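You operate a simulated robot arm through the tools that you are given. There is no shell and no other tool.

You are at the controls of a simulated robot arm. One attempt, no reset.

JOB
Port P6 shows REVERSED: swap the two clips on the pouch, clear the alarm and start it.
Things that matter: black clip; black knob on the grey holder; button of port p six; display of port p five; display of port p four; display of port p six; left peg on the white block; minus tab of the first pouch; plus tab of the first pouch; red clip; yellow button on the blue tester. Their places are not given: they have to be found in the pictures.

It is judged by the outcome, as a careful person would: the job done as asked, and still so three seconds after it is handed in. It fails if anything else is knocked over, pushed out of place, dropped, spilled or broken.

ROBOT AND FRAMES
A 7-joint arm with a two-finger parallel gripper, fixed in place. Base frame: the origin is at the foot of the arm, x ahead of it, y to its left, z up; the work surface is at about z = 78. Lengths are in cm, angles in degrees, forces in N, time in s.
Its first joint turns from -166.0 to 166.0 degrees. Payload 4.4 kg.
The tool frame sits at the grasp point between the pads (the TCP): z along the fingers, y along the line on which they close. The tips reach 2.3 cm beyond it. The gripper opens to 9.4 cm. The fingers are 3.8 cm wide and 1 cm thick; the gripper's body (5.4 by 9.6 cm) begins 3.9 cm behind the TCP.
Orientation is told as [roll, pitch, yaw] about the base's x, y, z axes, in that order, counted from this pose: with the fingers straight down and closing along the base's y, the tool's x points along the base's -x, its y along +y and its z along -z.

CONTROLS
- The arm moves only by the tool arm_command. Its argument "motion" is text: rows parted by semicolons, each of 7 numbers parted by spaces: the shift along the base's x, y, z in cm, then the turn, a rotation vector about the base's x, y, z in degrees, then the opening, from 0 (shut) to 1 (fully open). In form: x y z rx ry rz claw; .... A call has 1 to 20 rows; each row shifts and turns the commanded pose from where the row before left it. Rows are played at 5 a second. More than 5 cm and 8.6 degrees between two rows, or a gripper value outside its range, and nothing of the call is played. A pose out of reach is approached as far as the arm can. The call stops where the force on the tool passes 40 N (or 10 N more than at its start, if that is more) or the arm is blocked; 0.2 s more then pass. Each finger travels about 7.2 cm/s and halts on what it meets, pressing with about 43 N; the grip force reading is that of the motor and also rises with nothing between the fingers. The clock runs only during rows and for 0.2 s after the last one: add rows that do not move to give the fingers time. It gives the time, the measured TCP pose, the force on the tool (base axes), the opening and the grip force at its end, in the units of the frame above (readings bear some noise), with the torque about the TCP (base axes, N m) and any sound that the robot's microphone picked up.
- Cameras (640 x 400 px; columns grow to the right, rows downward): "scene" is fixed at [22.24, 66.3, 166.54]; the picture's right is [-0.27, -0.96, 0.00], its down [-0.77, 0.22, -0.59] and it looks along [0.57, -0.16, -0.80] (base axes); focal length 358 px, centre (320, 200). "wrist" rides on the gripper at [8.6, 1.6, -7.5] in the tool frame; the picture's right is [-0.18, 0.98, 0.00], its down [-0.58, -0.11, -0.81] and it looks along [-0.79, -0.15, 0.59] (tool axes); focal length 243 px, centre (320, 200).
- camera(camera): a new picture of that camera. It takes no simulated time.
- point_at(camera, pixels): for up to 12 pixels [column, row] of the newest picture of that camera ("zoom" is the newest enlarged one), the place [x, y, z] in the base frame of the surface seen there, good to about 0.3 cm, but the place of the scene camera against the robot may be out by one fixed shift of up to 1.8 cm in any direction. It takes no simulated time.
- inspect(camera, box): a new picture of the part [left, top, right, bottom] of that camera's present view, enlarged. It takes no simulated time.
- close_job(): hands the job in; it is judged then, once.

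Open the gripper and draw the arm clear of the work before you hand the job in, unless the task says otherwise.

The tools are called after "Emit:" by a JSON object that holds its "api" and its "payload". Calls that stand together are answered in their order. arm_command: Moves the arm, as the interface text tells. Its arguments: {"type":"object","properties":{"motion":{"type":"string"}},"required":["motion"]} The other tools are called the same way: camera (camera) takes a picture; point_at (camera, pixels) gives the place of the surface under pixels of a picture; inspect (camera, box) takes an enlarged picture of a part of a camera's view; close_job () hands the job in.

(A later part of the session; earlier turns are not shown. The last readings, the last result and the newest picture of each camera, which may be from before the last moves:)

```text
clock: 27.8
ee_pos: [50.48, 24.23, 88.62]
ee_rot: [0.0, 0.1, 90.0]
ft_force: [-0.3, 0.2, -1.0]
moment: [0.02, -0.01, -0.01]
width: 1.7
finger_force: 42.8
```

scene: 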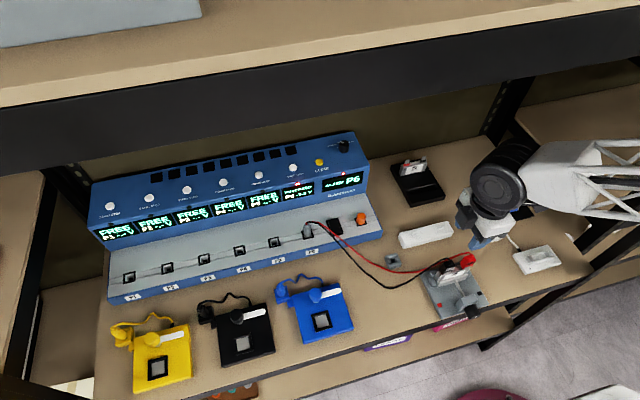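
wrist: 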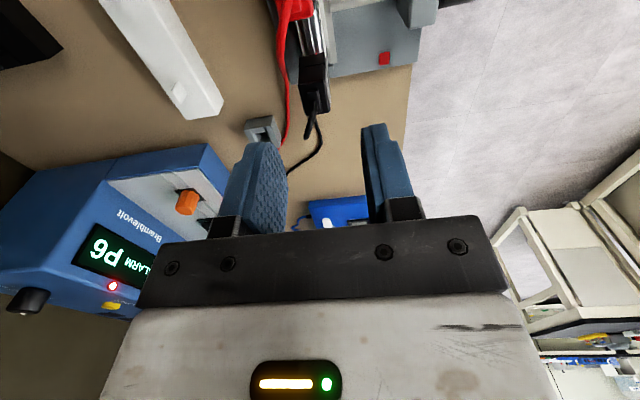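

Height equals the seated height; I feel for contact with one more tiny step.

Emit:
{"api": "arm_command", "payload": {"motion": "0 0 -0.08 0 0 0 0.1; 0 0 0 0 0 0 0.1"}}

Emit:
{"api": "inspect", "payload": {"camera": "wrist", "box": [280, 40, 360, 140]}}

```text
clock: 28.4
ee_pos: [50.37, 24.23, 88.45]
ee_rot: [0.0, 0.0, 89.9]
ft_force: [0.3, 0.9, 0.5]
moment: [-0.04, -0.01, 0.0]
width: 1.72
finger_force: 42.7
```

```text
4.00 times, centred on (320, 90) of wrist
```

zoom: 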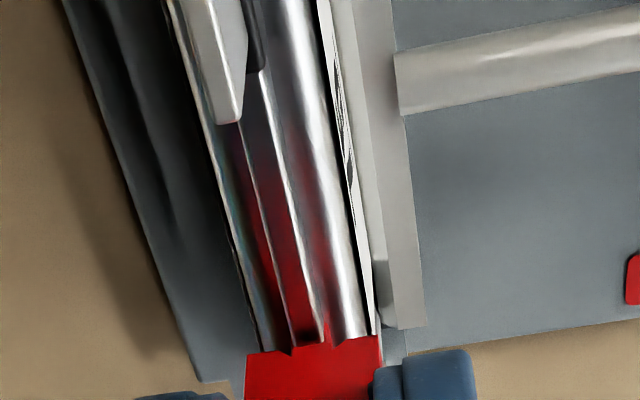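

Still no contact; I go on in 0.08 cm steps.

Emit:
{"api": "arm_command", "payload": {"motion": "0 0 -0.08 0 0 0 0.1; 0 0 -0.06 0 0 0 0.1; 0 0 0 0 0 0 0.1"}}

```text
clock: 29.2
ee_pos: [50.37, 24.38, 88.56]
ee_rot: [0.0, 0.0, 90.0]
ft_force: [1.9, 1.0, 7.9]
moment: [0.03, -0.1, -0.01]
width: 1.69
finger_force: 43.4
```

Contact at 8 N: seated. I open the fingers slightly and look.

Emit:
{"api": "arm_command", "payload": {"motion": "0 0 0.06 0 0 0 0.1; 0 0 0 0 0 0 0.18; 0 0 0 0 0 0 0.24; 0 0 0 0 0 0 0.3; 0 0 0 0 0 0 0.3; 0 0 1 0 0 0 0.3; 0 0 2 0 0 0 0.3; 0 0 3 0 0 0 0.3; 0 0 2 0 0 0 0.3; 0 0 0 0 0 0 0.3"}}

Emit:
{"api": "inspect", "payload": {"camera": "scene", "box": [400, 210, 520, 310]}}

Emit:
{"api": "inspect", "payload": {"camera": "wrist", "box": [250, 0, 400, 150]}}

Emit:
{"api": "inspect", "payload": {"camera": "scene", "box": [240, 130, 400, 260]}}

```text
clock: 31.4
ee_pos: [50.29, 24.34, 96.38]
ee_rot: [0.0, 0.0, 90.1]
ft_force: [-0.2, -0.7, 0.7]
moment: [0.01, 0.01, 0.01]
width: 2.84
finger_force: 0.0
```

```text
4.00 times, centred on (460, 260) of scene
```

zoom: 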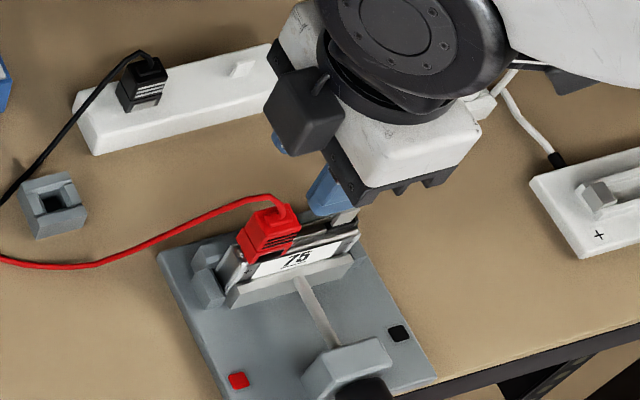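

```text
2.67 times, centred on (325, 75) of wrist
```

zoom: 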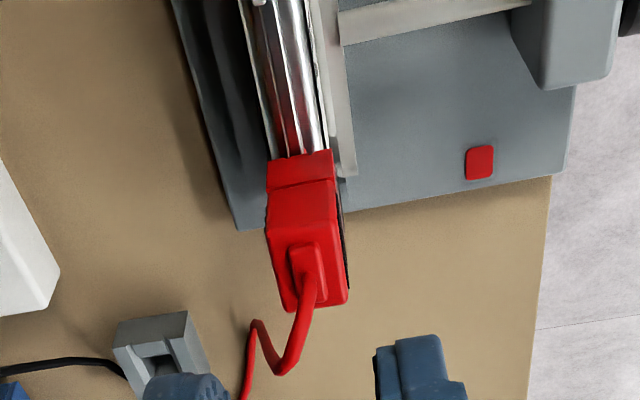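

```text
3.08 times, centred on (320, 195) of scene
```

zoom: 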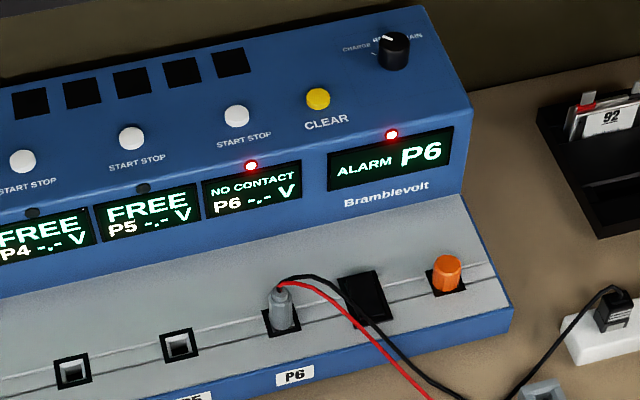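

The red clip is on the plus tab and P6 now shows NO CONTACT, as expected with the black clip still parked. I go back over the black clip on the peg.

Emit:
{"api": "arm_command", "payload": {"motion": "0 0 0.6 0 0 0 0.3; 3.5 0.3 0 0 0 0 0.3; 4 0.3 0 0 0 0 0.3; 4 0.3 0 0 0 0 0.3; 2.1 0.3 0 0 0 0 0.3; 0 0 -3 0 0 0 0.3; 0 0 -2 0 0 0 0.3; 0 0 0 0 0 0 0.3"}}

Emit:
{"api": "inspect", "payload": {"camera": "wrist", "box": [230, 0, 410, 180]}}

```text
clock: 33.2
ee_pos: [63.94, 25.42, 92.13]
ee_rot: [0.1, 0.0, 90.1]
ft_force: [-0.4, -0.3, -0.1]
moment: [-0.02, 0.01, 0.01]
width: 2.8
finger_force: 0.0
```

```text
2.22 times, centred on (320, 90) of wrist
```

zoom: 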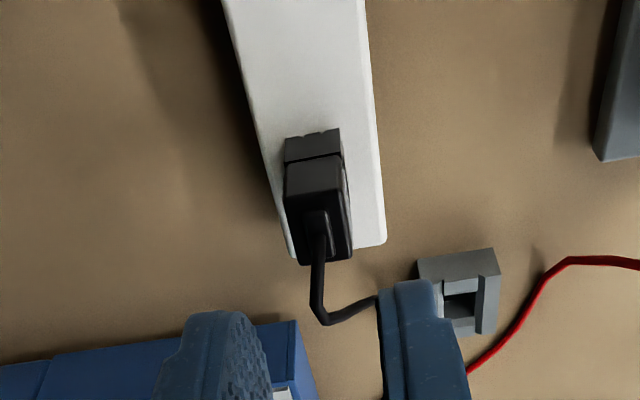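

The black wire bends toward −x behind the clip, so I check where it runs against the −x finger.

Emit:
{"api": "point_at", "payload": {"camera": "zoom", "pixels": [[318, 215], [318, 250], [317, 290], [322, 318], [345, 318], [370, 302], [300, 240], [340, 235], [290, 180], [338, 170], [300, 150], [325, 250]]}}

```text
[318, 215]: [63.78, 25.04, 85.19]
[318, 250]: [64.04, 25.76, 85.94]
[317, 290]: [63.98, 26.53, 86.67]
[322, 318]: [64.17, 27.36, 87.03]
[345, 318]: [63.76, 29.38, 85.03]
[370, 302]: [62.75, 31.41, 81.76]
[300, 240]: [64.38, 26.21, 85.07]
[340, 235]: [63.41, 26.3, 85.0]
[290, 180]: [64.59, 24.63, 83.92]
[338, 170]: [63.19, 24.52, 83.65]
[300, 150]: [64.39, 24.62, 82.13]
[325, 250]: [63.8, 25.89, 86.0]
```

The wire stays between the fingers (x 63.8–64.2). I lower over the clip to z ≈84.7.

Emit:
{"api": "arm_command", "payload": {"motion": "0 0 -2.5 0 0 0 0.3; 0 0 -2.5 0 0 0 0.3; 0 0 -1.4 0 0 0 0.3; 0 0 -1.0 0 0 0 0.3; 0 0 0 0 0 0 0.3"}}

Emit:
{"api": "inspect", "payload": {"camera": "wrist", "box": [250, 0, 400, 150]}}

```text
clock: 34.4
ee_pos: [63.78, 25.47, 84.72]
ee_rot: [0.0, -0.1, 90.1]
ft_force: [-0.1, -0.5, 0.3]
moment: [0.01, -0.01, 0.01]
width: 2.81
finger_force: 0.1
```

```text
2.67 times, centred on (325, 75) of wrist
```

zoom: 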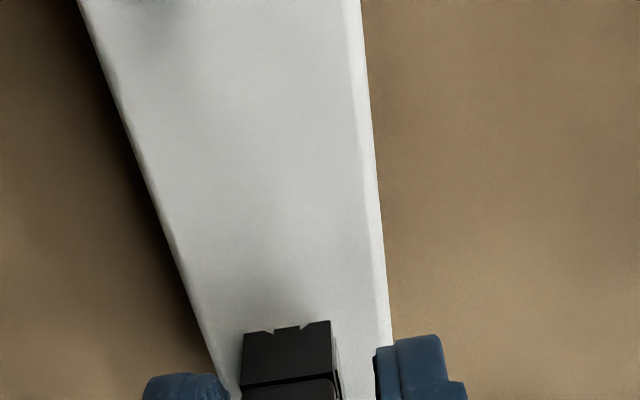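

The clip (242–332 px) is about 0.25 cm to the +x side of the finger centre, so I shift +0.25 in x and close slowly.

Emit:
{"api": "arm_command", "payload": {"motion": "0.12 0 0 0 0 0 0.3; 0.13 0 0 0 0 0 0.3; 0 0 0 0 0 0 0.25; 0 0 0 0 0 0 0.21; 0 0 0 0 0 0 0.21"}}

Emit:
{"api": "inspect", "payload": {"camera": "wrist", "box": [250, 0, 400, 150]}}

```text
clock: 35.6
ee_pos: [64.06, 25.43, 84.76]
ee_rot: [0.1, 0.0, 90.0]
ft_force: [0.2, -0.3, -0.8]
moment: [-0.02, 0.0, -0.03]
width: 1.98
finger_force: 0.0
```

```text
2.67 times, centred on (325, 75) of wrist
```

zoom: 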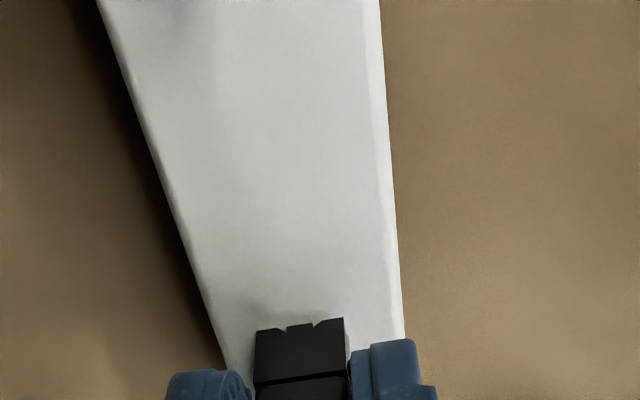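

Well centred now (clip 255–345 px between fingers at 250 and 350). I close and lift.

Emit:
{"api": "arm_command", "payload": {"motion": "0 0 0 0 0 0 0.16; 0 0 0 0 0 0 0.1; 0 0 0 0 0 0 0.1; 0 0 0.5 0 0 0 0.1; 0 0 0.7 0 0 0 0.1; 0 0 1 0 0 0 0.1; 0 0 1.5 0 0 0 0.1; 0 0 0 0 0 0 0.1"}}

Emit:
{"api": "inspect", "payload": {"camera": "wrist", "box": [250, 0, 400, 150]}}

Emit:
{"api": "inspect", "payload": {"camera": "scene", "box": [370, 190, 500, 300]}}

```text
clock: 37.4
ee_pos: [64.23, 25.45, 88.48]
ee_rot: [0.0, 0.1, 90.0]
ft_force: [0.1, 0.0, -0.2]
moment: [-0.01, 0.0, -0.01]
width: 1.71
finger_force: 42.7
```

```text
2.67 times, centred on (325, 75) of wrist
```

zoom: 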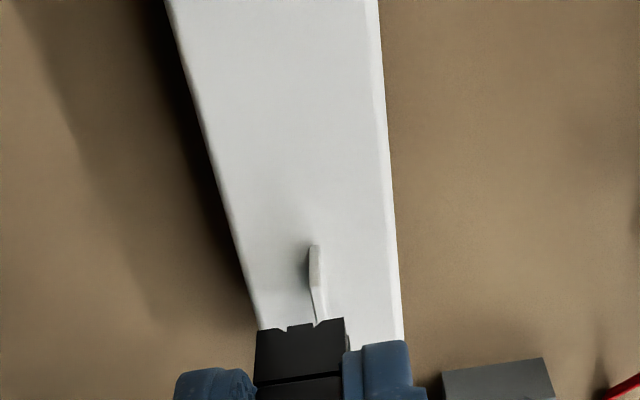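

```text
3.64 times, centred on (435, 245) of scene
```

zoom: 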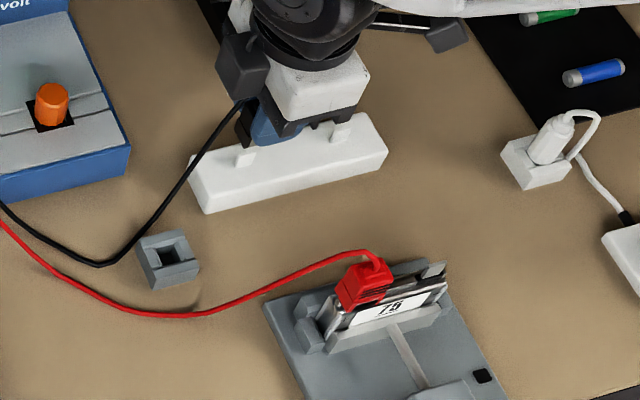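

The black clip is off the peg and in the fingers. I raise and carry it above the minus tab, keeping clear of the red clip.

Emit:
{"api": "arm_command", "payload": {"motion": "0 0 3 0 0 0 0.1; 0 -1.5 4.5 0 0 0 0.1; -2 -3 0 0 0 0 0.1; -4 -2 0 0 0 0 0.1; -4 -0.15 0 0 0 0 0.1; -3.79 0 0 0 0 0 0.1; 0 0 -2.4 0 0 0 0.1; 0 0 -1.5 0 0 0 0.1; 0 0 0 0 0 0 0.1"}}

Emit:
{"api": "inspect", "payload": {"camera": "wrist", "box": [280, 40, 360, 140]}}

Emit:
{"api": "point_at", "payload": {"camera": "zoom", "pixels": [[320, 250], [320, 290], [320, 300], [320, 320], [260, 370], [320, 370], [360, 360]]}}

Emit:
{"api": "inspect", "payload": {"camera": "scene", "box": [400, 210, 520, 310]}}

```text
clock: 39.4
ee_pos: [50.28, 18.67, 91.95]
ee_rot: [0.0, 0.0, 90.0]
ft_force: [-0.7, -0.9, -0.2]
moment: [-0.02, -0.01, -0.04]
width: 1.69
finger_force: 43.3
```

```text
4.00 times, centred on (320, 90) of wrist
```

zoom: 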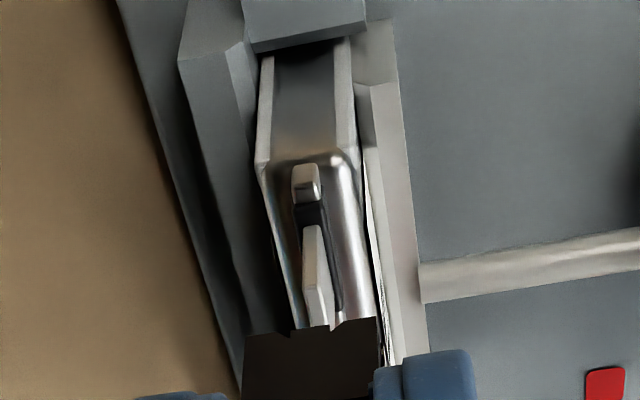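

```text
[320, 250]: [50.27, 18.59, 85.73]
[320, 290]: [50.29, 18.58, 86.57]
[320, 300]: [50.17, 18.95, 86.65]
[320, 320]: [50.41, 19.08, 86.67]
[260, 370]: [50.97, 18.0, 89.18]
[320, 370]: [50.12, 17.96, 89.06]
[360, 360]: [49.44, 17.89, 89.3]
```

```text
4.00 times, centred on (460, 260) of scene
```

zoom: 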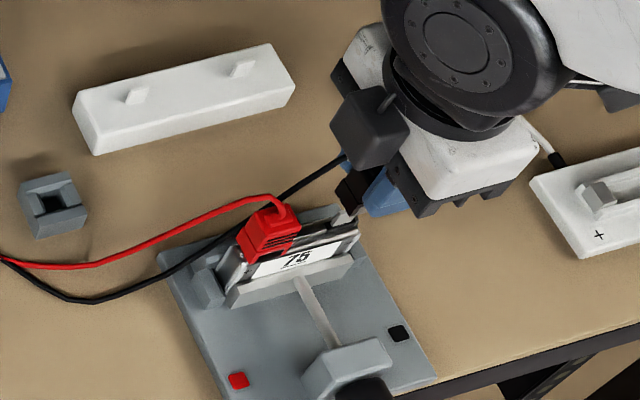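

The tab front (311) and slot centre (311) agree in x, y also fits. I lower onto the minus tab in small steps.

Emit:
{"api": "arm_command", "payload": {"motion": "0 0 -0.6 0 0 0 0.1; 0 0 -0.5 0 0 0 0.1; 0 0 -0.4 0 0 0 0.1; 0 0 -0.4 0 0 0 0.1; 0 0 -0.3 0 0 0 0.1; 0 0 0 0 0 0 0.1"}}

Emit:
{"api": "inspect", "payload": {"camera": "wrist", "box": [280, 40, 360, 140]}}

```text
clock: 40.8
ee_pos: [50.39, 18.88, 89.84]
ee_rot: [0.1, -0.1, 90.1]
ft_force: [0.0, 0.6, 0.5]
moment: [-0.01, -0.01, 0.03]
width: 1.7
finger_force: 42.8
```

```text
4.00 times, centred on (320, 90) of wrist
```

zoom: 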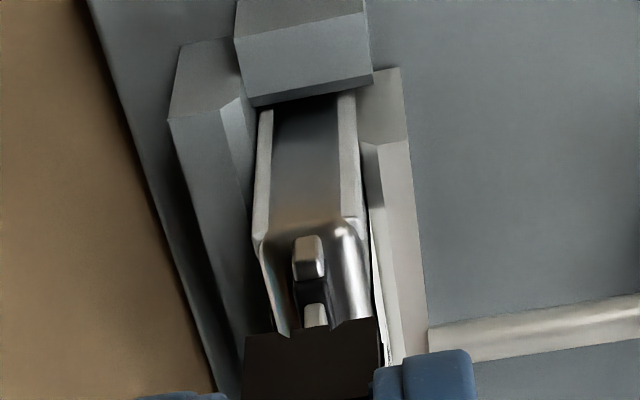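

The tab (303–327) sits within the slot (290–334). I continue down.

Emit:
{"api": "arm_command", "payload": {"motion": "0.02 0 -0.4 0 0 0 0.1; 0 0 -0.3 0 0 0 0.1; 0 0 -0.2 0 0 0 0.1; 0 0 -0.1 0 0 0 0.1; 0 0 0 0 0 0 0.1"}}

Emit:
{"api": "inspect", "payload": {"camera": "wrist", "box": [280, 40, 360, 140]}}

```text
clock: 42.0
ee_pos: [50.41, 18.75, 88.79]
ee_rot: [0.1, 0.0, 90.1]
ft_force: [-0.7, -0.2, -0.2]
moment: [0.0, 0.0, -0.01]
width: 1.7
finger_force: 43.1
```

```text
4.00 times, centred on (320, 90) of wrist
```

zoom: 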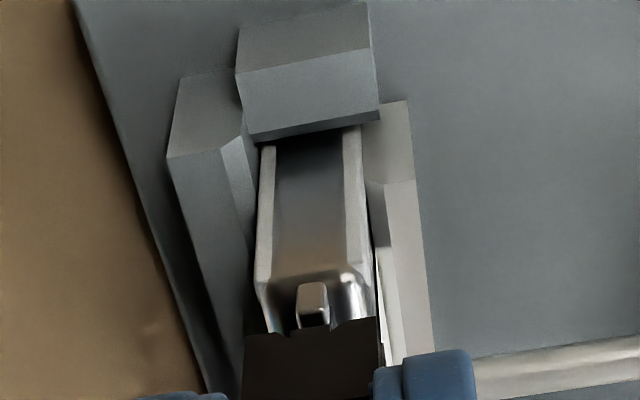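

Nearly seated with no force. I feel for contact in small steps.

Emit:
{"api": "arm_command", "payload": {"motion": "0 0 -0.1 0 0 0 0.1; 0 0 -0.07 0 0 0 0.1; 0 0 0 0 0 0 0.1"}}

Emit:
{"api": "arm_command", "payload": {"motion": "0 0 -0.06 0 0 0 0.1; 0 0 0 0 0 0 0.1"}}

```text
clock: 42.8
ee_pos: [50.57, 18.78, 88.73]
ee_rot: [-0.1, 0.1, 90.1]
ft_force: [0.4, -4.2, 23.0]
moment: [-0.02, -0.02, -0.03]
width: 1.69
finger_force: 42.5
```

```text
clock: 43.4
ee_pos: [50.45, 18.81, 88.63]
ee_rot: [0.0, 0.0, 90.0]
ft_force: [4.1, 1.0, 30.3]
moment: [0.16, -0.1, -0.03]
width: 1.7
finger_force: 43.5
```

Contact at 23–30 N at the seated height. I relieve the load, open the fingers slightly and check the display.

Emit:
{"api": "arm_command", "payload": {"motion": "0 0 0.12 0 0 0 0.1; 0 0 0 0 0 0 0.18; 0 0 0 0 0 0 0.24; 0 0 0 0 0 0 0.3; 0 0 0 0 0 0 0.3"}}

Emit:
{"api": "inspect", "payload": {"camera": "wrist", "box": [250, 0, 400, 150]}}

Emit:
{"api": "inspect", "payload": {"camera": "scene", "box": [240, 130, 400, 260]}}

Emit:
{"api": "inspect", "payload": {"camera": "scene", "box": [400, 210, 520, 310]}}

```text
clock: 44.6
ee_pos: [50.35, 18.78, 88.72]
ee_rot: [-0.1, -0.1, 90.1]
ft_force: [-0.3, -1.3, 0.1]
moment: [-0.01, 0.0, 0.0]
width: 2.84
finger_force: 0.0
```

```text
2.67 times, centred on (325, 75) of wrist
```

zoom: 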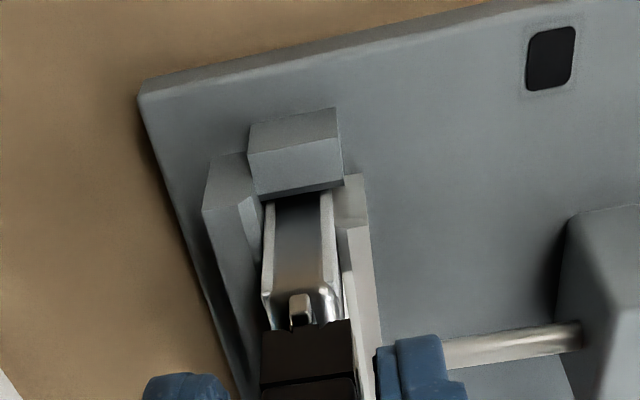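

```text
3.08 times, centred on (320, 195) of scene
```

zoom: 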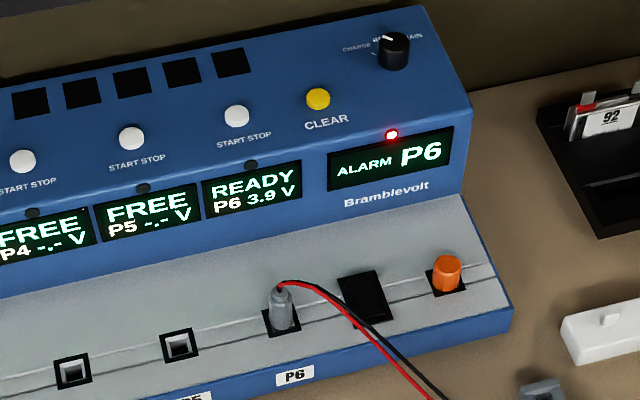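

```text
4.00 times, centred on (460, 260) of scene
```

zoom: 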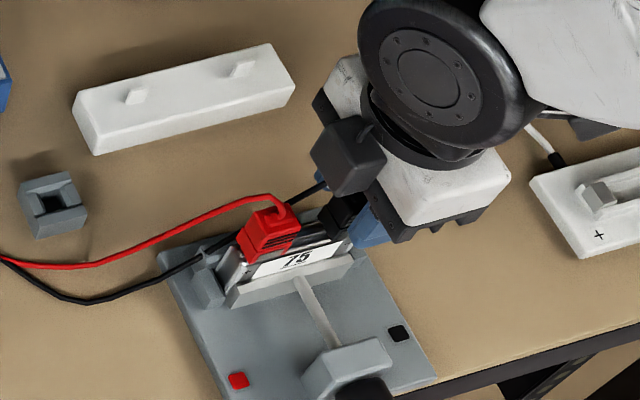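

P6 now shows READY 3.9 V with only the alarm display still lit (ALARM P6). I lift straight up clear of the wires, then turn back to yaw 0 and move toward the tester.

Emit:
{"api": "arm_command", "payload": {"motion": "0 0 1 0 0 0 0.3; 0 0 2 0 0 0 0.3; 0 0 3 0 0 0 0.3; 0 0 4 0 0 0 0.3; 0 0 4 0 0 0 0.3; 0 0 4 0 0 0 0.3; 0 0 4 0 0 0 0.3; 0 0 0 0 0 0 0.2"}}

Emit:
{"api": "arm_command", "payload": {"motion": "1.5 2 0 0 0 -7.5 0.1; 1.5 2 0 0 0 -7.5 0; 1.5 2 0 0 0 -7.5 0; 1.5 2 0 0 0 -7.5 0; 1.5 2 0 0 0 -7.5 0; 1.5 2 0 0 0 -7.5 0; 1.5 2 0 0 0 -7.5 0; 1.5 2 0 0 0 -7.5 0; 1.5 2 0 0 0 -7.5 0; 1.5 2 0 0 0 -7.5 0; 1.5 2 0 0 0 -7.5 0; 1.5 2 0 0 0 -7.5 0; 0 0 0 0 0 0 0"}}

Emit:
{"api": "camera", "payload": {"camera": "wrist"}}

Emit:
{"api": "camera", "payload": {"camera": "scene"}}

```text
clock: 46.4
ee_pos: [50.32, 18.9, 110.72]
ee_rot: [0.0, 0.0, 90.0]
ft_force: [0.1, 0.5, 1.1]
moment: [0.01, 0.01, -0.02]
width: 1.89
finger_force: 0.1
```

```text
clock: 49.4
ee_pos: [63.81, 40.47, 108.35]
ee_rot: [-1.8, 2.6, 0.2]
ft_force: [1.3, -0.6, 0.7]
moment: [-0.03, 0.01, -0.02]
width: 0.0
finger_force: 42.9
stopped in row 13: the arm was blocked; the commanded pose is now the measured one
```

```text
taken
```

wrist: 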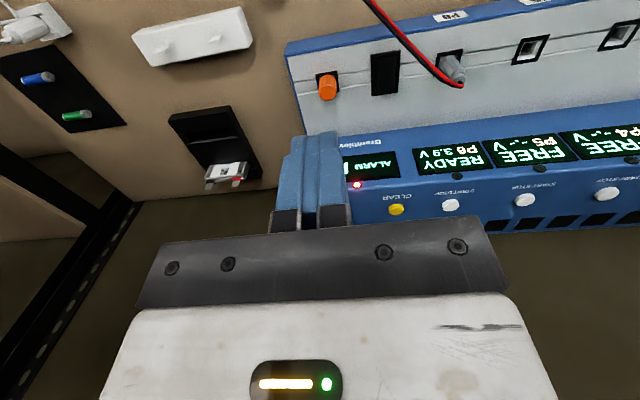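

```text
taken
```

scene: 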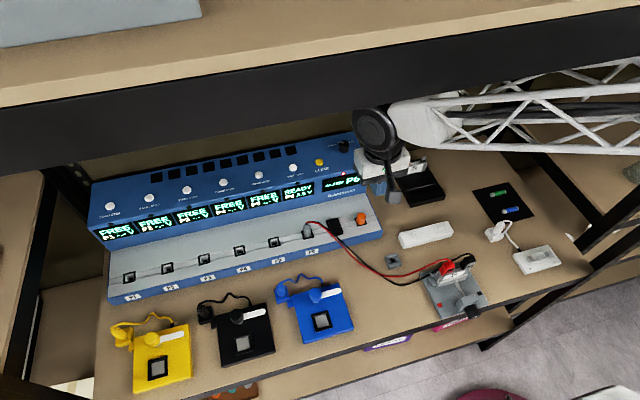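

The move stopped early: the arm (probably the forearm near the shelf beam) was blocked at (63.8,40.5,108.4), and nothing in the scene looks disturbed. Before going on I measure the panel and buttons from here.

Emit:
{"api": "point_at", "payload": {"camera": "wrist", "pixels": [[397, 210], [397, 206], [450, 206], [450, 201], [457, 176], [358, 184], [420, 190], [420, 215], [480, 220], [480, 170], [370, 165], [526, 200]]}}

Emit:
{"api": "inspect", "payload": {"camera": "wrist", "box": [340, 130, 500, 250]}}

Emit:
{"api": "inspect", "payload": {"camera": "scene", "box": [320, 60, 520, 200]}}

```text
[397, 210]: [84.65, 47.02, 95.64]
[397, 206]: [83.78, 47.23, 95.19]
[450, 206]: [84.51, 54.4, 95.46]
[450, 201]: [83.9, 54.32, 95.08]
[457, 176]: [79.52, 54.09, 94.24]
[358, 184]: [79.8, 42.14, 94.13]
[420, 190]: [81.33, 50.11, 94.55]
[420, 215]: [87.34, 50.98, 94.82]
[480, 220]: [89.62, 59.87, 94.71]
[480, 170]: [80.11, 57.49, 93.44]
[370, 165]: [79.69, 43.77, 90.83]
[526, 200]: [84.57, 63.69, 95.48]
```

```text
3.33 times, centred on (420, 190) of wrist
```

zoom: 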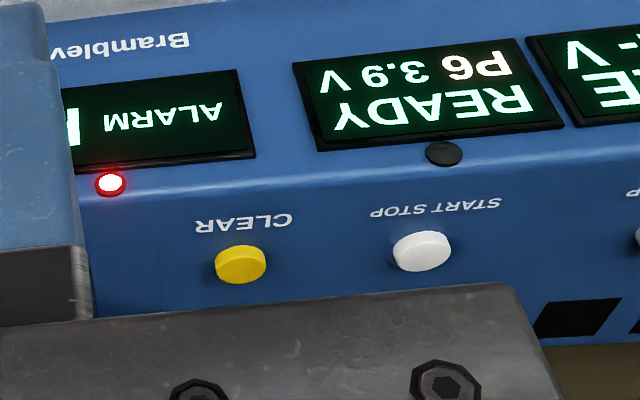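

```text
2.86 times, centred on (420, 130) of scene
```

zoom: 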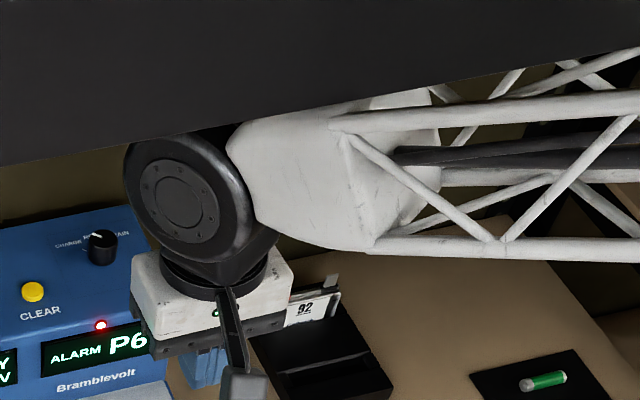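

Panel is level at z≈94.7 with button tops at 95.6: CLEAR at ≈(84.4, 47.0), P6 at ≈(84.4, 54.3). I measure the forearm and wrist heights to see what blocks the arm.

Emit:
{"api": "point_at", "payload": {"camera": "scene", "pixels": [[420, 110], [440, 100], [480, 102], [540, 95], [620, 85], [620, 110], [630, 140], [500, 145], [375, 125], [385, 108], [430, 145], [580, 80]]}}

Emit:
{"api": "inspect", "payload": {"camera": "scene", "box": [440, 20, 640, 180]}}

```text
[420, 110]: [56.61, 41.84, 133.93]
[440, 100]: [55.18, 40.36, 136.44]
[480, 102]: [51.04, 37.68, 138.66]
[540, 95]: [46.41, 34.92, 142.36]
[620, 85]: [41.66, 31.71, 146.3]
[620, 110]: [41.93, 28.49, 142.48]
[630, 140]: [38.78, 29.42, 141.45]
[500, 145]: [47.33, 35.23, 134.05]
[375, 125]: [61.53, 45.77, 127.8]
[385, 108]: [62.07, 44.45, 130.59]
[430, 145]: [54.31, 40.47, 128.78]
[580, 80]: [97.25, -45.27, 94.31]
```

```text
2.50 times, centred on (540, 100) of scene
```

zoom: 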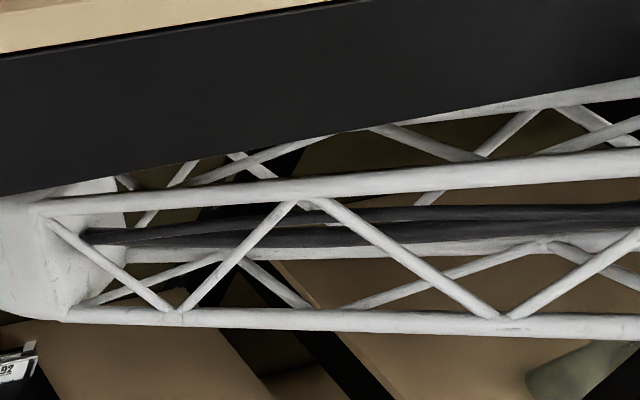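

The forearm reaches z≈146 at x≈41.7, i.e. against the beam's lower edge (~149), so I must work lower and with the fingers tilted forward. First I back off slightly and lower 6 cm.

Emit:
{"api": "arm_command", "payload": {"motion": "-1 -0.5 -1.5 0 0 0 0; 0 0 -2 0 0 0 0; 0 0 -2 0 0 0 0; 0 0 -1 0 0 0 0; 0 0 0 0 0 0 0"}}

Emit:
{"api": "camera", "payload": {"camera": "scene"}}

Emit:
{"api": "point_at", "payload": {"camera": "scene", "pixels": [[480, 110], [540, 102], [600, 95], [620, 90], [630, 88], [343, 147]]}}

```text
clock: 50.6
ee_pos: [63.74, 40.21, 101.49]
ee_rot: [-1.7, 2.7, 0.1]
ft_force: [0.2, -0.3, -0.5]
moment: [0.0, -0.01, 0.01]
width: 0.02
finger_force: 42.3
```

```text
taken
```

scene: 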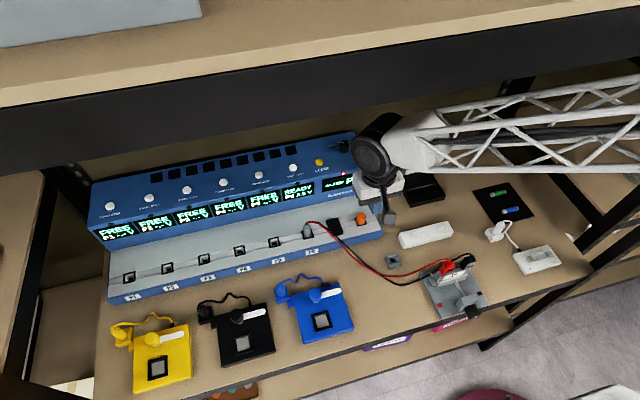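

```text
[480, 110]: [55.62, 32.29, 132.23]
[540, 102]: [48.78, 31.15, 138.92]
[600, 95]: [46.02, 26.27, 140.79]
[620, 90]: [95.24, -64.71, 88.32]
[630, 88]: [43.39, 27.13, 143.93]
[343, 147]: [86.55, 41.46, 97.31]
```

About 4 cm of clearance under the beam now. I advance with the fingers tilting forward (rotation −y), 4° per row, staying at z≈101.

Emit:
{"api": "arm_command", "payload": {"motion": "1.5 0.8 0 1.7 -4.5 0 0; 1.5 0.8 0 0 -4.5 0 0; 1.5 0.8 0 0 -4.5 0 0; 1.5 0.8 0 0 -4.5 0 0; 1.5 0.8 0 0 -4.5 0 0; 1.5 0.8 0 0 -4.5 0 0; 0 0 0 0 0 0 0"}}

Emit:
{"api": "camera", "payload": {"camera": "scene"}}

Emit:
{"api": "camera", "payload": {"camera": "wrist"}}

Emit:
{"api": "point_at", "payload": {"camera": "scene", "pixels": [[480, 115], [540, 105], [600, 98], [630, 90], [635, 100], [610, 105]]}}

```text
clock: 52.2
ee_pos: [72.75, 45.11, 101.47]
ee_rot: [0.1, -24.2, 0.0]
ft_force: [-0.5, -0.7, -0.7]
moment: [-0.01, -0.02, 0.02]
width: 0.0
finger_force: 41.9
```

```text
taken
```

scene: 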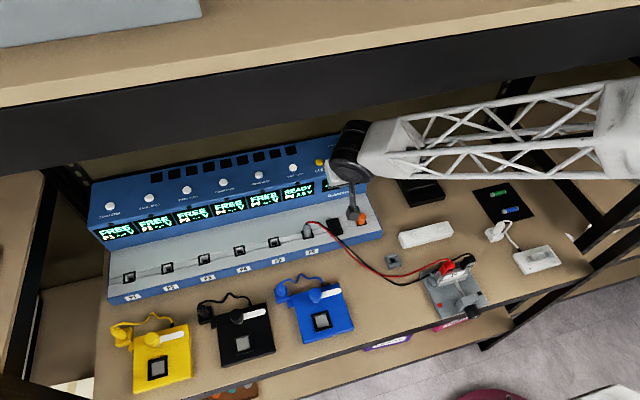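

```text
taken
```

wrist: 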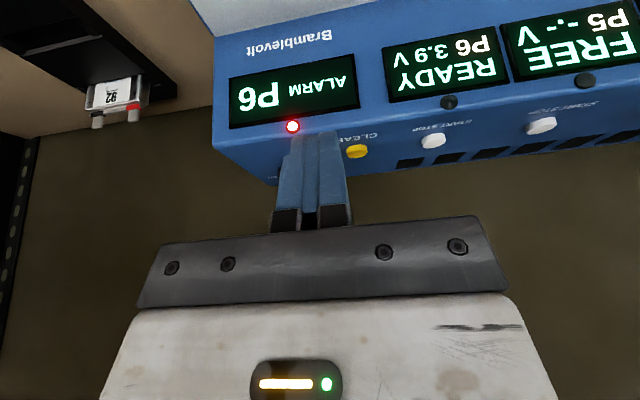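

```text
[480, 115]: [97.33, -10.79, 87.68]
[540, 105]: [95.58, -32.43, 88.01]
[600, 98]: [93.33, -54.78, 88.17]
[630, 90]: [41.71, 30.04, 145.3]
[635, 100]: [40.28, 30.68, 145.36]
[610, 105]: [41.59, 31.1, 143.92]
```

It tracked well (tilt −24°). I continue toward CLEAR in small steps.

Emit:
{"api": "arm_command", "payload": {"motion": "1.5 0.3 0 0 -2 0 0; 1.5 0.3 0 0 -2 0 0; 1.5 0.3 0 0 -2 0 0; 1.5 0.3 0 0 0 0 0; 0 0 0 0 0 0 0"}}

Emit:
{"api": "camera", "payload": {"camera": "scene"}}

Emit:
{"api": "inspect", "payload": {"camera": "wrist", "box": [220, 60, 460, 240]}}

Emit:
{"api": "point_at", "payload": {"camera": "scene", "pixels": [[600, 90], [620, 90], [580, 100], [635, 100], [610, 85], [560, 95]]}}

```text
clock: 53.4
ee_pos: [78.72, 46.26, 101.49]
ee_rot: [-0.1, -30.3, 0.0]
ft_force: [0.4, 0.0, -0.2]
moment: [-0.01, -0.03, 0.03]
width: 0.0
finger_force: 42.4
```

```text
taken
```

scene: 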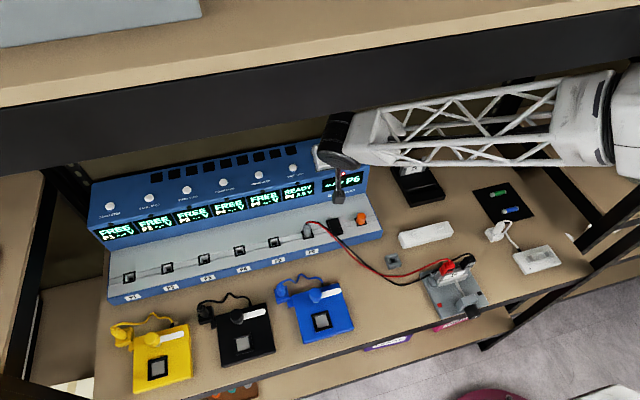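

```text
2.22 times, centred on (340, 150) of wrist
```

zoom: 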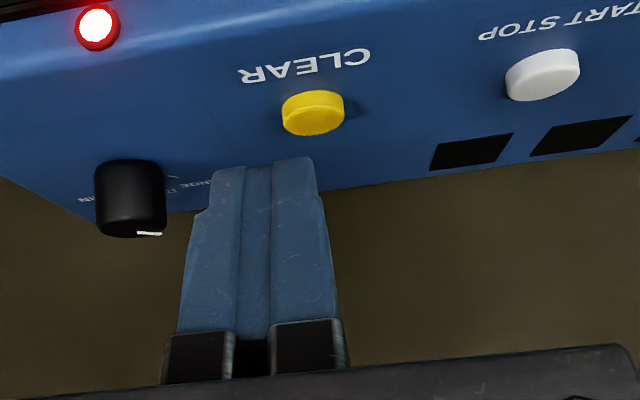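

```text
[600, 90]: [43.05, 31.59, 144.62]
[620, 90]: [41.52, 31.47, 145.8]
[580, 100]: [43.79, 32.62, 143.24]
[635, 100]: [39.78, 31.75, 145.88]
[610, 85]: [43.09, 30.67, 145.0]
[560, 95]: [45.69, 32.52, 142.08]
```

Still clear. I re-measure the buttons from this closer view.

Emit:
{"api": "inspect", "payload": {"camera": "wrist", "box": [280, 60, 460, 200]}}

Emit:
{"api": "point_at", "payload": {"camera": "wrist", "pixels": [[337, 102]]}}

```text
2.86 times, centred on (370, 130) of wrist
```

zoom: 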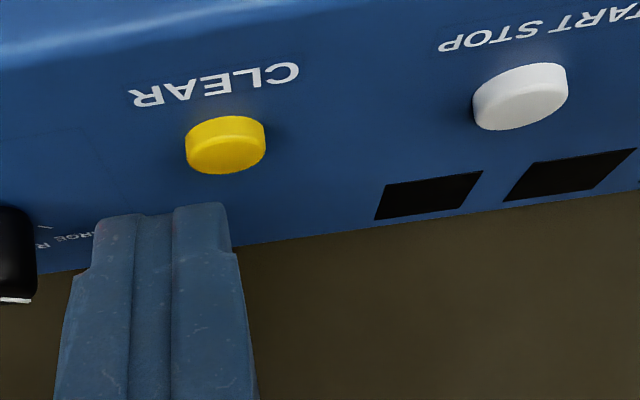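

```text
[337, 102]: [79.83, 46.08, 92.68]
```

Emit:
{"api": "point_at", "payload": {"camera": "zoom", "pixels": [[225, 152], [195, 155], [258, 148], [225, 140], [222, 170], [525, 100], [490, 110], [560, 90], [525, 120], [525, 85], [300, 150], [110, 225]]}}

```text
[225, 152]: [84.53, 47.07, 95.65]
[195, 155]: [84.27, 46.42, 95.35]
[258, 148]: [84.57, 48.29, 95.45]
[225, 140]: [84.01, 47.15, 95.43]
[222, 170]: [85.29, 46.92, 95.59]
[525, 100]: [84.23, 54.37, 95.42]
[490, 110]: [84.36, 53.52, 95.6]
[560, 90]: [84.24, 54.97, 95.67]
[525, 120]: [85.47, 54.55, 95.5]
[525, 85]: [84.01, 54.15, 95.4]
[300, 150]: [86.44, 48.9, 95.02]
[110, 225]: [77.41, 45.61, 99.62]
```

CLEAR is centred at about (84.6, 47.2), top 95.5. I move over it so the tilted fingertips' lowest corner (≈0.5 behind, 2.9 below the TCP) is above the button.

Emit:
{"api": "arm_command", "payload": {"motion": "1.6 0.25 0 0 0 0 0; 1.6 0.25 0 0 0 0 0; 1.6 0.25 0 0 0 0 0; 1.5 0.2 -0.5 0 0 0 0; 0 0 -0.5 0 0 0 0; 0 0 0 0 0 0 0"}}

Emit:
{"api": "inspect", "payload": {"camera": "wrist", "box": [240, 60, 440, 220]}}

Emit:
{"api": "inspect", "payload": {"camera": "scene", "box": [260, 100, 400, 210]}}

```text
clock: 54.8
ee_pos: [84.95, 47.25, 100.36]
ee_rot: [-0.2, -30.4, -0.1]
ft_force: [0.2, 0.0, 0.7]
moment: [0.0, -0.03, -0.01]
width: 0.0
finger_force: 42.1
```

```text
2.50 times, centred on (340, 140) of wrist
```

zoom: 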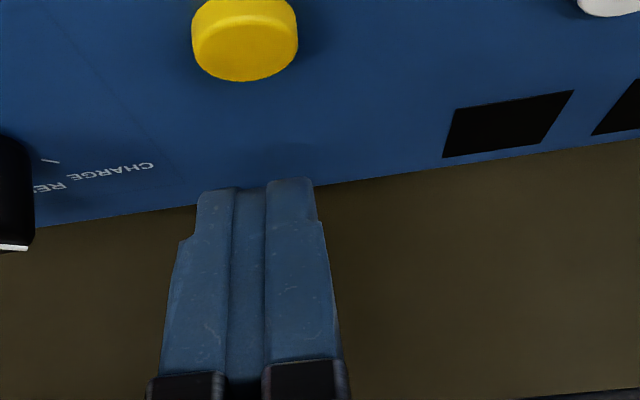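

```text
3.64 times, centred on (330, 155) of scene
```

zoom: 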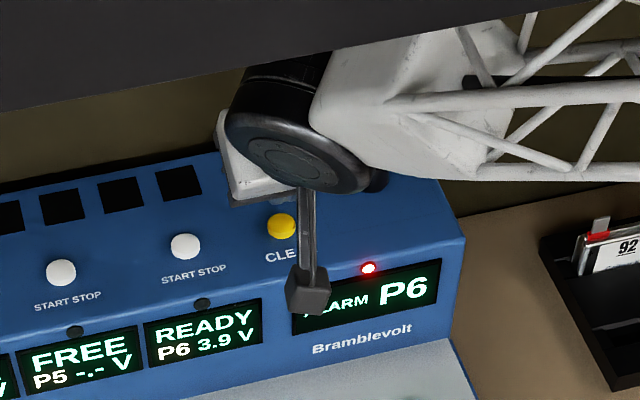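

I check where the visible lower end of the fingertips really is relative to the button.

Emit:
{"api": "inspect", "payload": {"camera": "wrist", "box": [280, 60, 400, 160]}}

Emit:
{"api": "point_at", "payload": {"camera": "zoom", "pixels": [[180, 205], [180, 215], [240, 205], [290, 200], [290, 190], [260, 215], [230, 60], [230, 90], [240, 40]]}}

```text
4.00 times, centred on (340, 110) of wrist
```

zoom: 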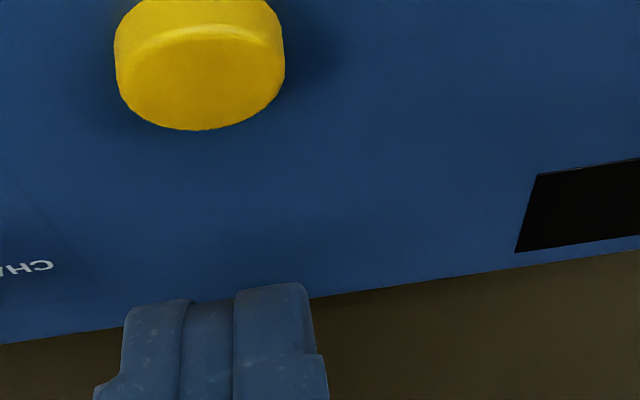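

```text
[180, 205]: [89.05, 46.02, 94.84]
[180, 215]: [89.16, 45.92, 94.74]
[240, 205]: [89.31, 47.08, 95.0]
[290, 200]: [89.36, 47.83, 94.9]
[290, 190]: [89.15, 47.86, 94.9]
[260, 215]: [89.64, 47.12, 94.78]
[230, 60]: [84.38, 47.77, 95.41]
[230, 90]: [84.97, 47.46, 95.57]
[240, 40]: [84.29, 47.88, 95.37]
```

Emit:
{"api": "point_at", "payload": {"camera": "zoom", "pixels": [[160, 305], [160, 315], [210, 308], [270, 290], [270, 300], [210, 330], [195, 85], [120, 80], [280, 75]]}}

```text
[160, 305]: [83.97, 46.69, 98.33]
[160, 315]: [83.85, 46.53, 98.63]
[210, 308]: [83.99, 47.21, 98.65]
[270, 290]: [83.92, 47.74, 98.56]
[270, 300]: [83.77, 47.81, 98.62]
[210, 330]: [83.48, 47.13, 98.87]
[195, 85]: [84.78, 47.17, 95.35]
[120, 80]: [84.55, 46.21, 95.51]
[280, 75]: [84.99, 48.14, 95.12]
```

Fingertips are centred above CLEAR. I press down in small steps, watching force and sound.

Emit:
{"api": "arm_command", "payload": {"motion": "0 0 -0.6 0 0 0 0; 0 0 -0.6 0 0 0 0; 0 0 -0.4 0 0 0 0; 0 0 -0.2 0 0 0 0; 0 0 -0.2 0 0 0 0; 0 0 0 0 0 0 0"}}

Emit:
{"api": "inspect", "payload": {"camera": "scene", "box": [260, 100, 400, 210]}}

```text
clock: 56.2
ee_pos: [84.93, 47.14, 98.6]
ee_rot: [0.0, -30.3, 0.1]
ft_force: [0.4, 0.7, 0.1]
moment: [-0.02, 0.02, 0.04]
width: 0.0
finger_force: 42.5
```

```text
3.64 times, centred on (330, 155) of scene
```

zoom: 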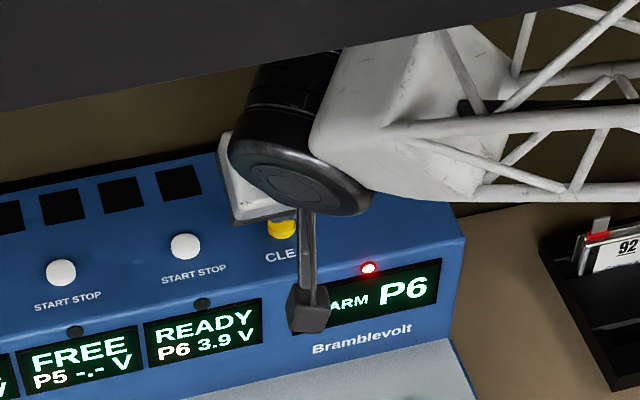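

No contact yet at z 98.6; I continue in 0.15 cm steps.

Emit:
{"api": "arm_command", "payload": {"motion": "0 0 -0.15 0 0 0 0; 0 0 -0.15 0 0 0 0; 0 0 -0.15 0 0 0 0; 0 0 0 0 0 0 0"}}

Emit:
{"api": "inspect", "payload": {"camera": "wrist", "box": [280, 60, 400, 160]}}

```text
clock: 57.2
ee_pos: [85.2, 47.14, 98.16]
ee_rot: [-0.1, -30.3, -0.1]
ft_force: [0.8, -1.0, 2.0]
moment: [-0.03, 0.01, -0.02]
width: 0.0
finger_force: 42.6
heard: click
```

```text
4.00 times, centred on (340, 110) of wrist
```

zoom: 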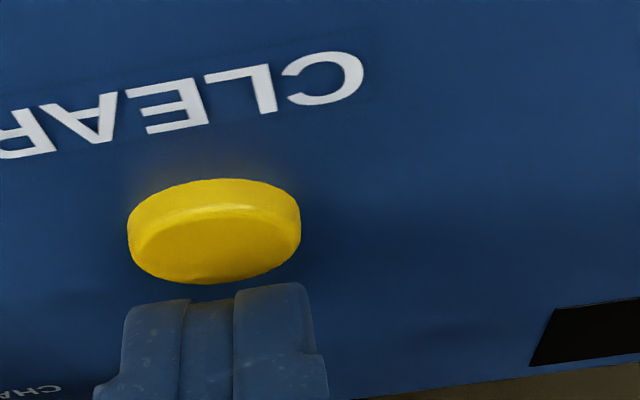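

A click was heard. I raise off the button and check the displays.

Emit:
{"api": "arm_command", "payload": {"motion": "0 0 0.5 0 0 0 0; 0 0 1 0 0 0 0; 0 0 1 0 0 0 0; 0 0 0 0 0 0 0"}}

Emit:
{"api": "inspect", "payload": {"camera": "scene", "box": [240, 100, 400, 220]}}

Emit:
{"api": "inspect", "payload": {"camera": "wrist", "box": [200, 0, 640, 200]}}

```text
clock: 58.2
ee_pos: [84.93, 47.31, 100.67]
ee_rot: [-0.1, -30.4, 0.1]
ft_force: [0.3, 0.2, -0.8]
moment: [0.04, -0.01, 0.02]
width: 0.0
finger_force: 42.3
```

```text
3.33 times, centred on (320, 160) of scene
```

zoom: 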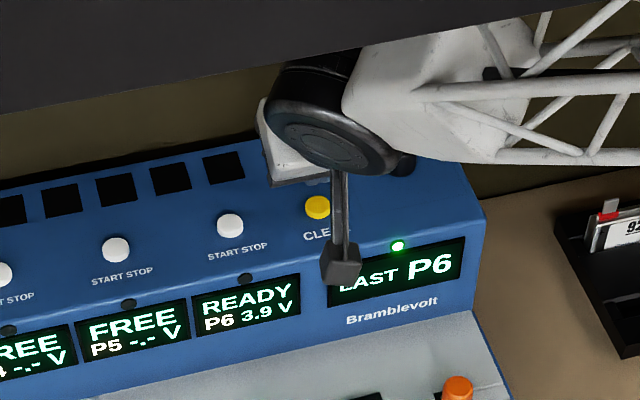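

```text
1.45 times, centred on (420, 100) of wrist
```

zoom: 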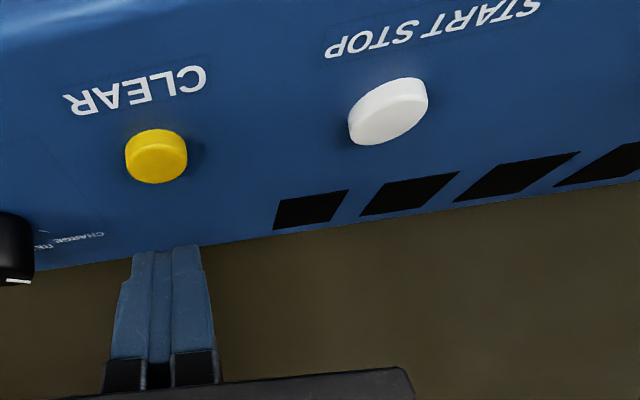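

The alarm is cleared: the display shows LAST P6 with a green lamp, P6 READY. Next I move +7.1 in y to the P6 START/STOP button, staying above the panel.

Emit:
{"api": "arm_command", "payload": {"motion": "0 1.5 0 0 0 0 0; 0 1.5 0 0 0 0 0; 0 1.5 0 0 0 0 0; 0 1.5 0 0 0 0 0; 0 1.1 0 0 0 0 0; 0 0 0 0 0 0 0; 0 0 0 0 0 0 0"}}

Emit:
{"api": "inspect", "payload": {"camera": "wrist", "box": [280, 60, 400, 160]}}

Emit:
{"api": "point_at", "payload": {"camera": "zoom", "pixels": [[200, 60], [160, 60], [250, 60], [160, 315], [210, 310], [270, 300]]}}

Emit:
{"api": "inspect", "payload": {"camera": "scene", "box": [220, 100, 380, 220]}}

```text
clock: 59.8
ee_pos: [85.15, 54.33, 100.54]
ee_rot: [-0.1, -30.3, 0.0]
ft_force: [0.2, 0.7, 0.8]
moment: [-0.01, 0.0, 0.02]
width: 0.02
finger_force: 42.5
```

```text
4.00 times, centred on (340, 110) of wrist
```

zoom: 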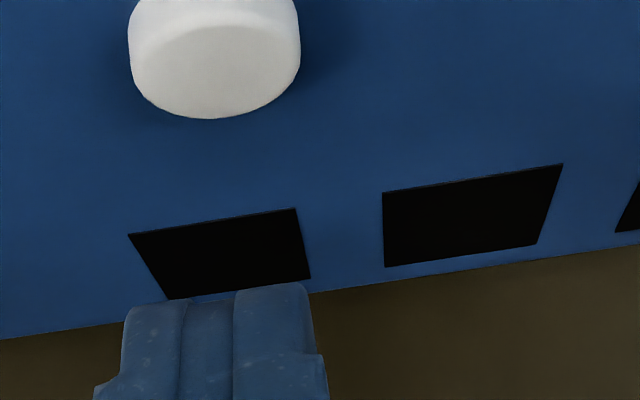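

```text
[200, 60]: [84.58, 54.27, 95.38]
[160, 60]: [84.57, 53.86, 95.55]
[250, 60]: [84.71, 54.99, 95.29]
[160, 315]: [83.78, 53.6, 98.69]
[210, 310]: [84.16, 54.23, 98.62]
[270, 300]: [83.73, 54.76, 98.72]
```

```text
3.33 times, centred on (300, 160) of scene
```

zoom: 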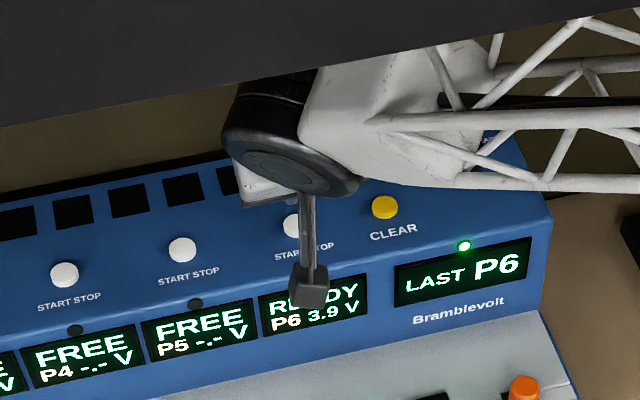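

The same alignment as with CLEAR. I press with the same travel (2.5 cm down), once only.

Emit:
{"api": "arm_command", "payload": {"motion": "0 0 -0.8 0 0 0 0; 0 0 -0.8 0 0 0 0; 0 0 -0.45 0 0 0 0; 0 0 -0.15 0 0 0 0; 0 0 -0.15 0 0 0 0; 0 0 -0.1 0 0 0 0; 0 0 0 0 0 0 0"}}

Emit:
{"api": "inspect", "payload": {"camera": "scene", "box": [220, 100, 380, 220]}}

```text
clock: 61.4
ee_pos: [85.05, 54.34, 98.11]
ee_rot: [0.1, -30.3, 0.0]
ft_force: [1.1, 0.5, 2.7]
moment: [0.02, -0.01, 0.0]
width: 0.0
finger_force: 42.3
heard: click
```

```text
3.33 times, centred on (300, 160) of scene
```

zoom: 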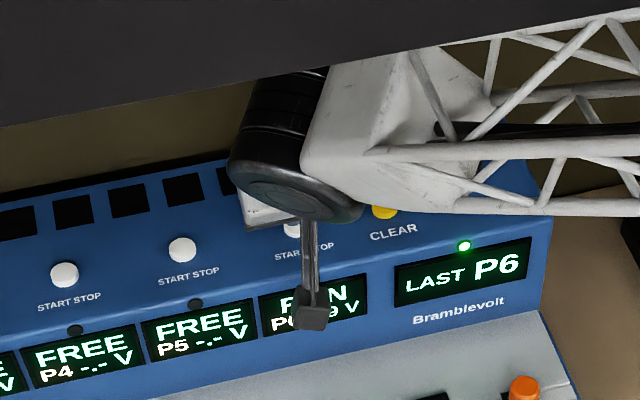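

Click heard and P6 shows RUN. I lift off and retrace the path back out, un-tilting the tool.

Emit:
{"api": "arm_command", "payload": {"motion": "0 0 0.6 0 0 0 0; 0 0 1.2 0 0 0 0; 0 0 1.5 0 0 0 0; -1.2 -1.5 0 0 0 0 0; -1.5 -1.8 0 0 0 0 0; -1.5 -1.8 0 0 0 0 0; -1.5 -1.8 0 0 0 0 0; -1.5 -0.8 0 0 2 0 0; -1.5 -0.5 0 0 2 0 0; -1.5 -0.5 0 0 2 0 0; -1.5 -0.5 0 0 4 0 0; -1.5 -0.8 0 0 4 0 0; -1.5 -0.8 0 0 4 0 0; -1.5 -0.8 0 0 4 0 0; -1.5 -0.8 0 0 4 0 0; -1.5 -0.8 0 0 4 0 0; 0 0 0 0 0 0 0"}}

Emit:
{"api": "camera", "payload": {"camera": "scene"}}

Emit:
{"api": "inspect", "payload": {"camera": "scene", "box": [220, 130, 380, 250]}}

```text
clock: 65.0
ee_pos: [65.77, 41.11, 101.45]
ee_rot: [-0.2, -0.2, 0.0]
ft_force: [0.8, -0.6, 0.7]
moment: [0.0, 0.0, 0.01]
width: 0.01
finger_force: 42.4
```

```text
taken
```

scene: 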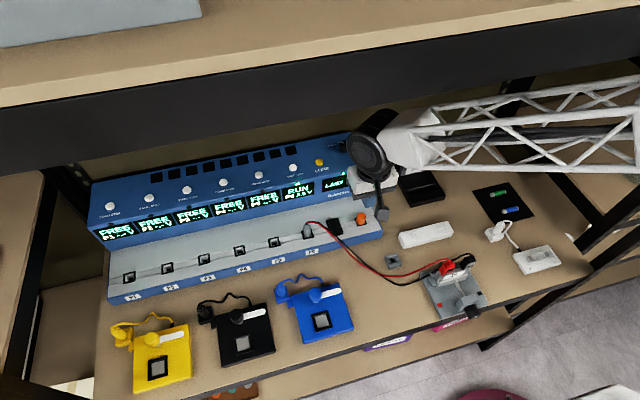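

```text
3.33 times, centred on (300, 190) of scene
```

zoom: 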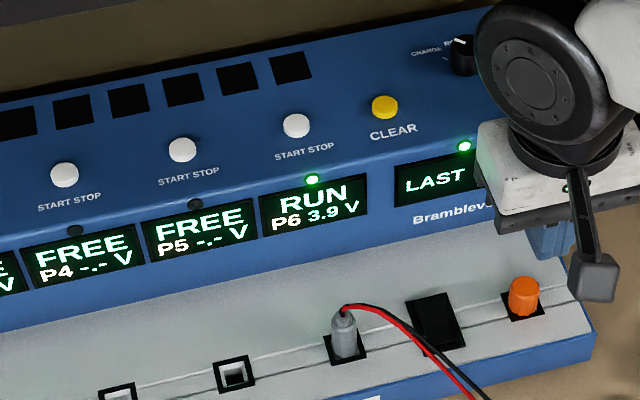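

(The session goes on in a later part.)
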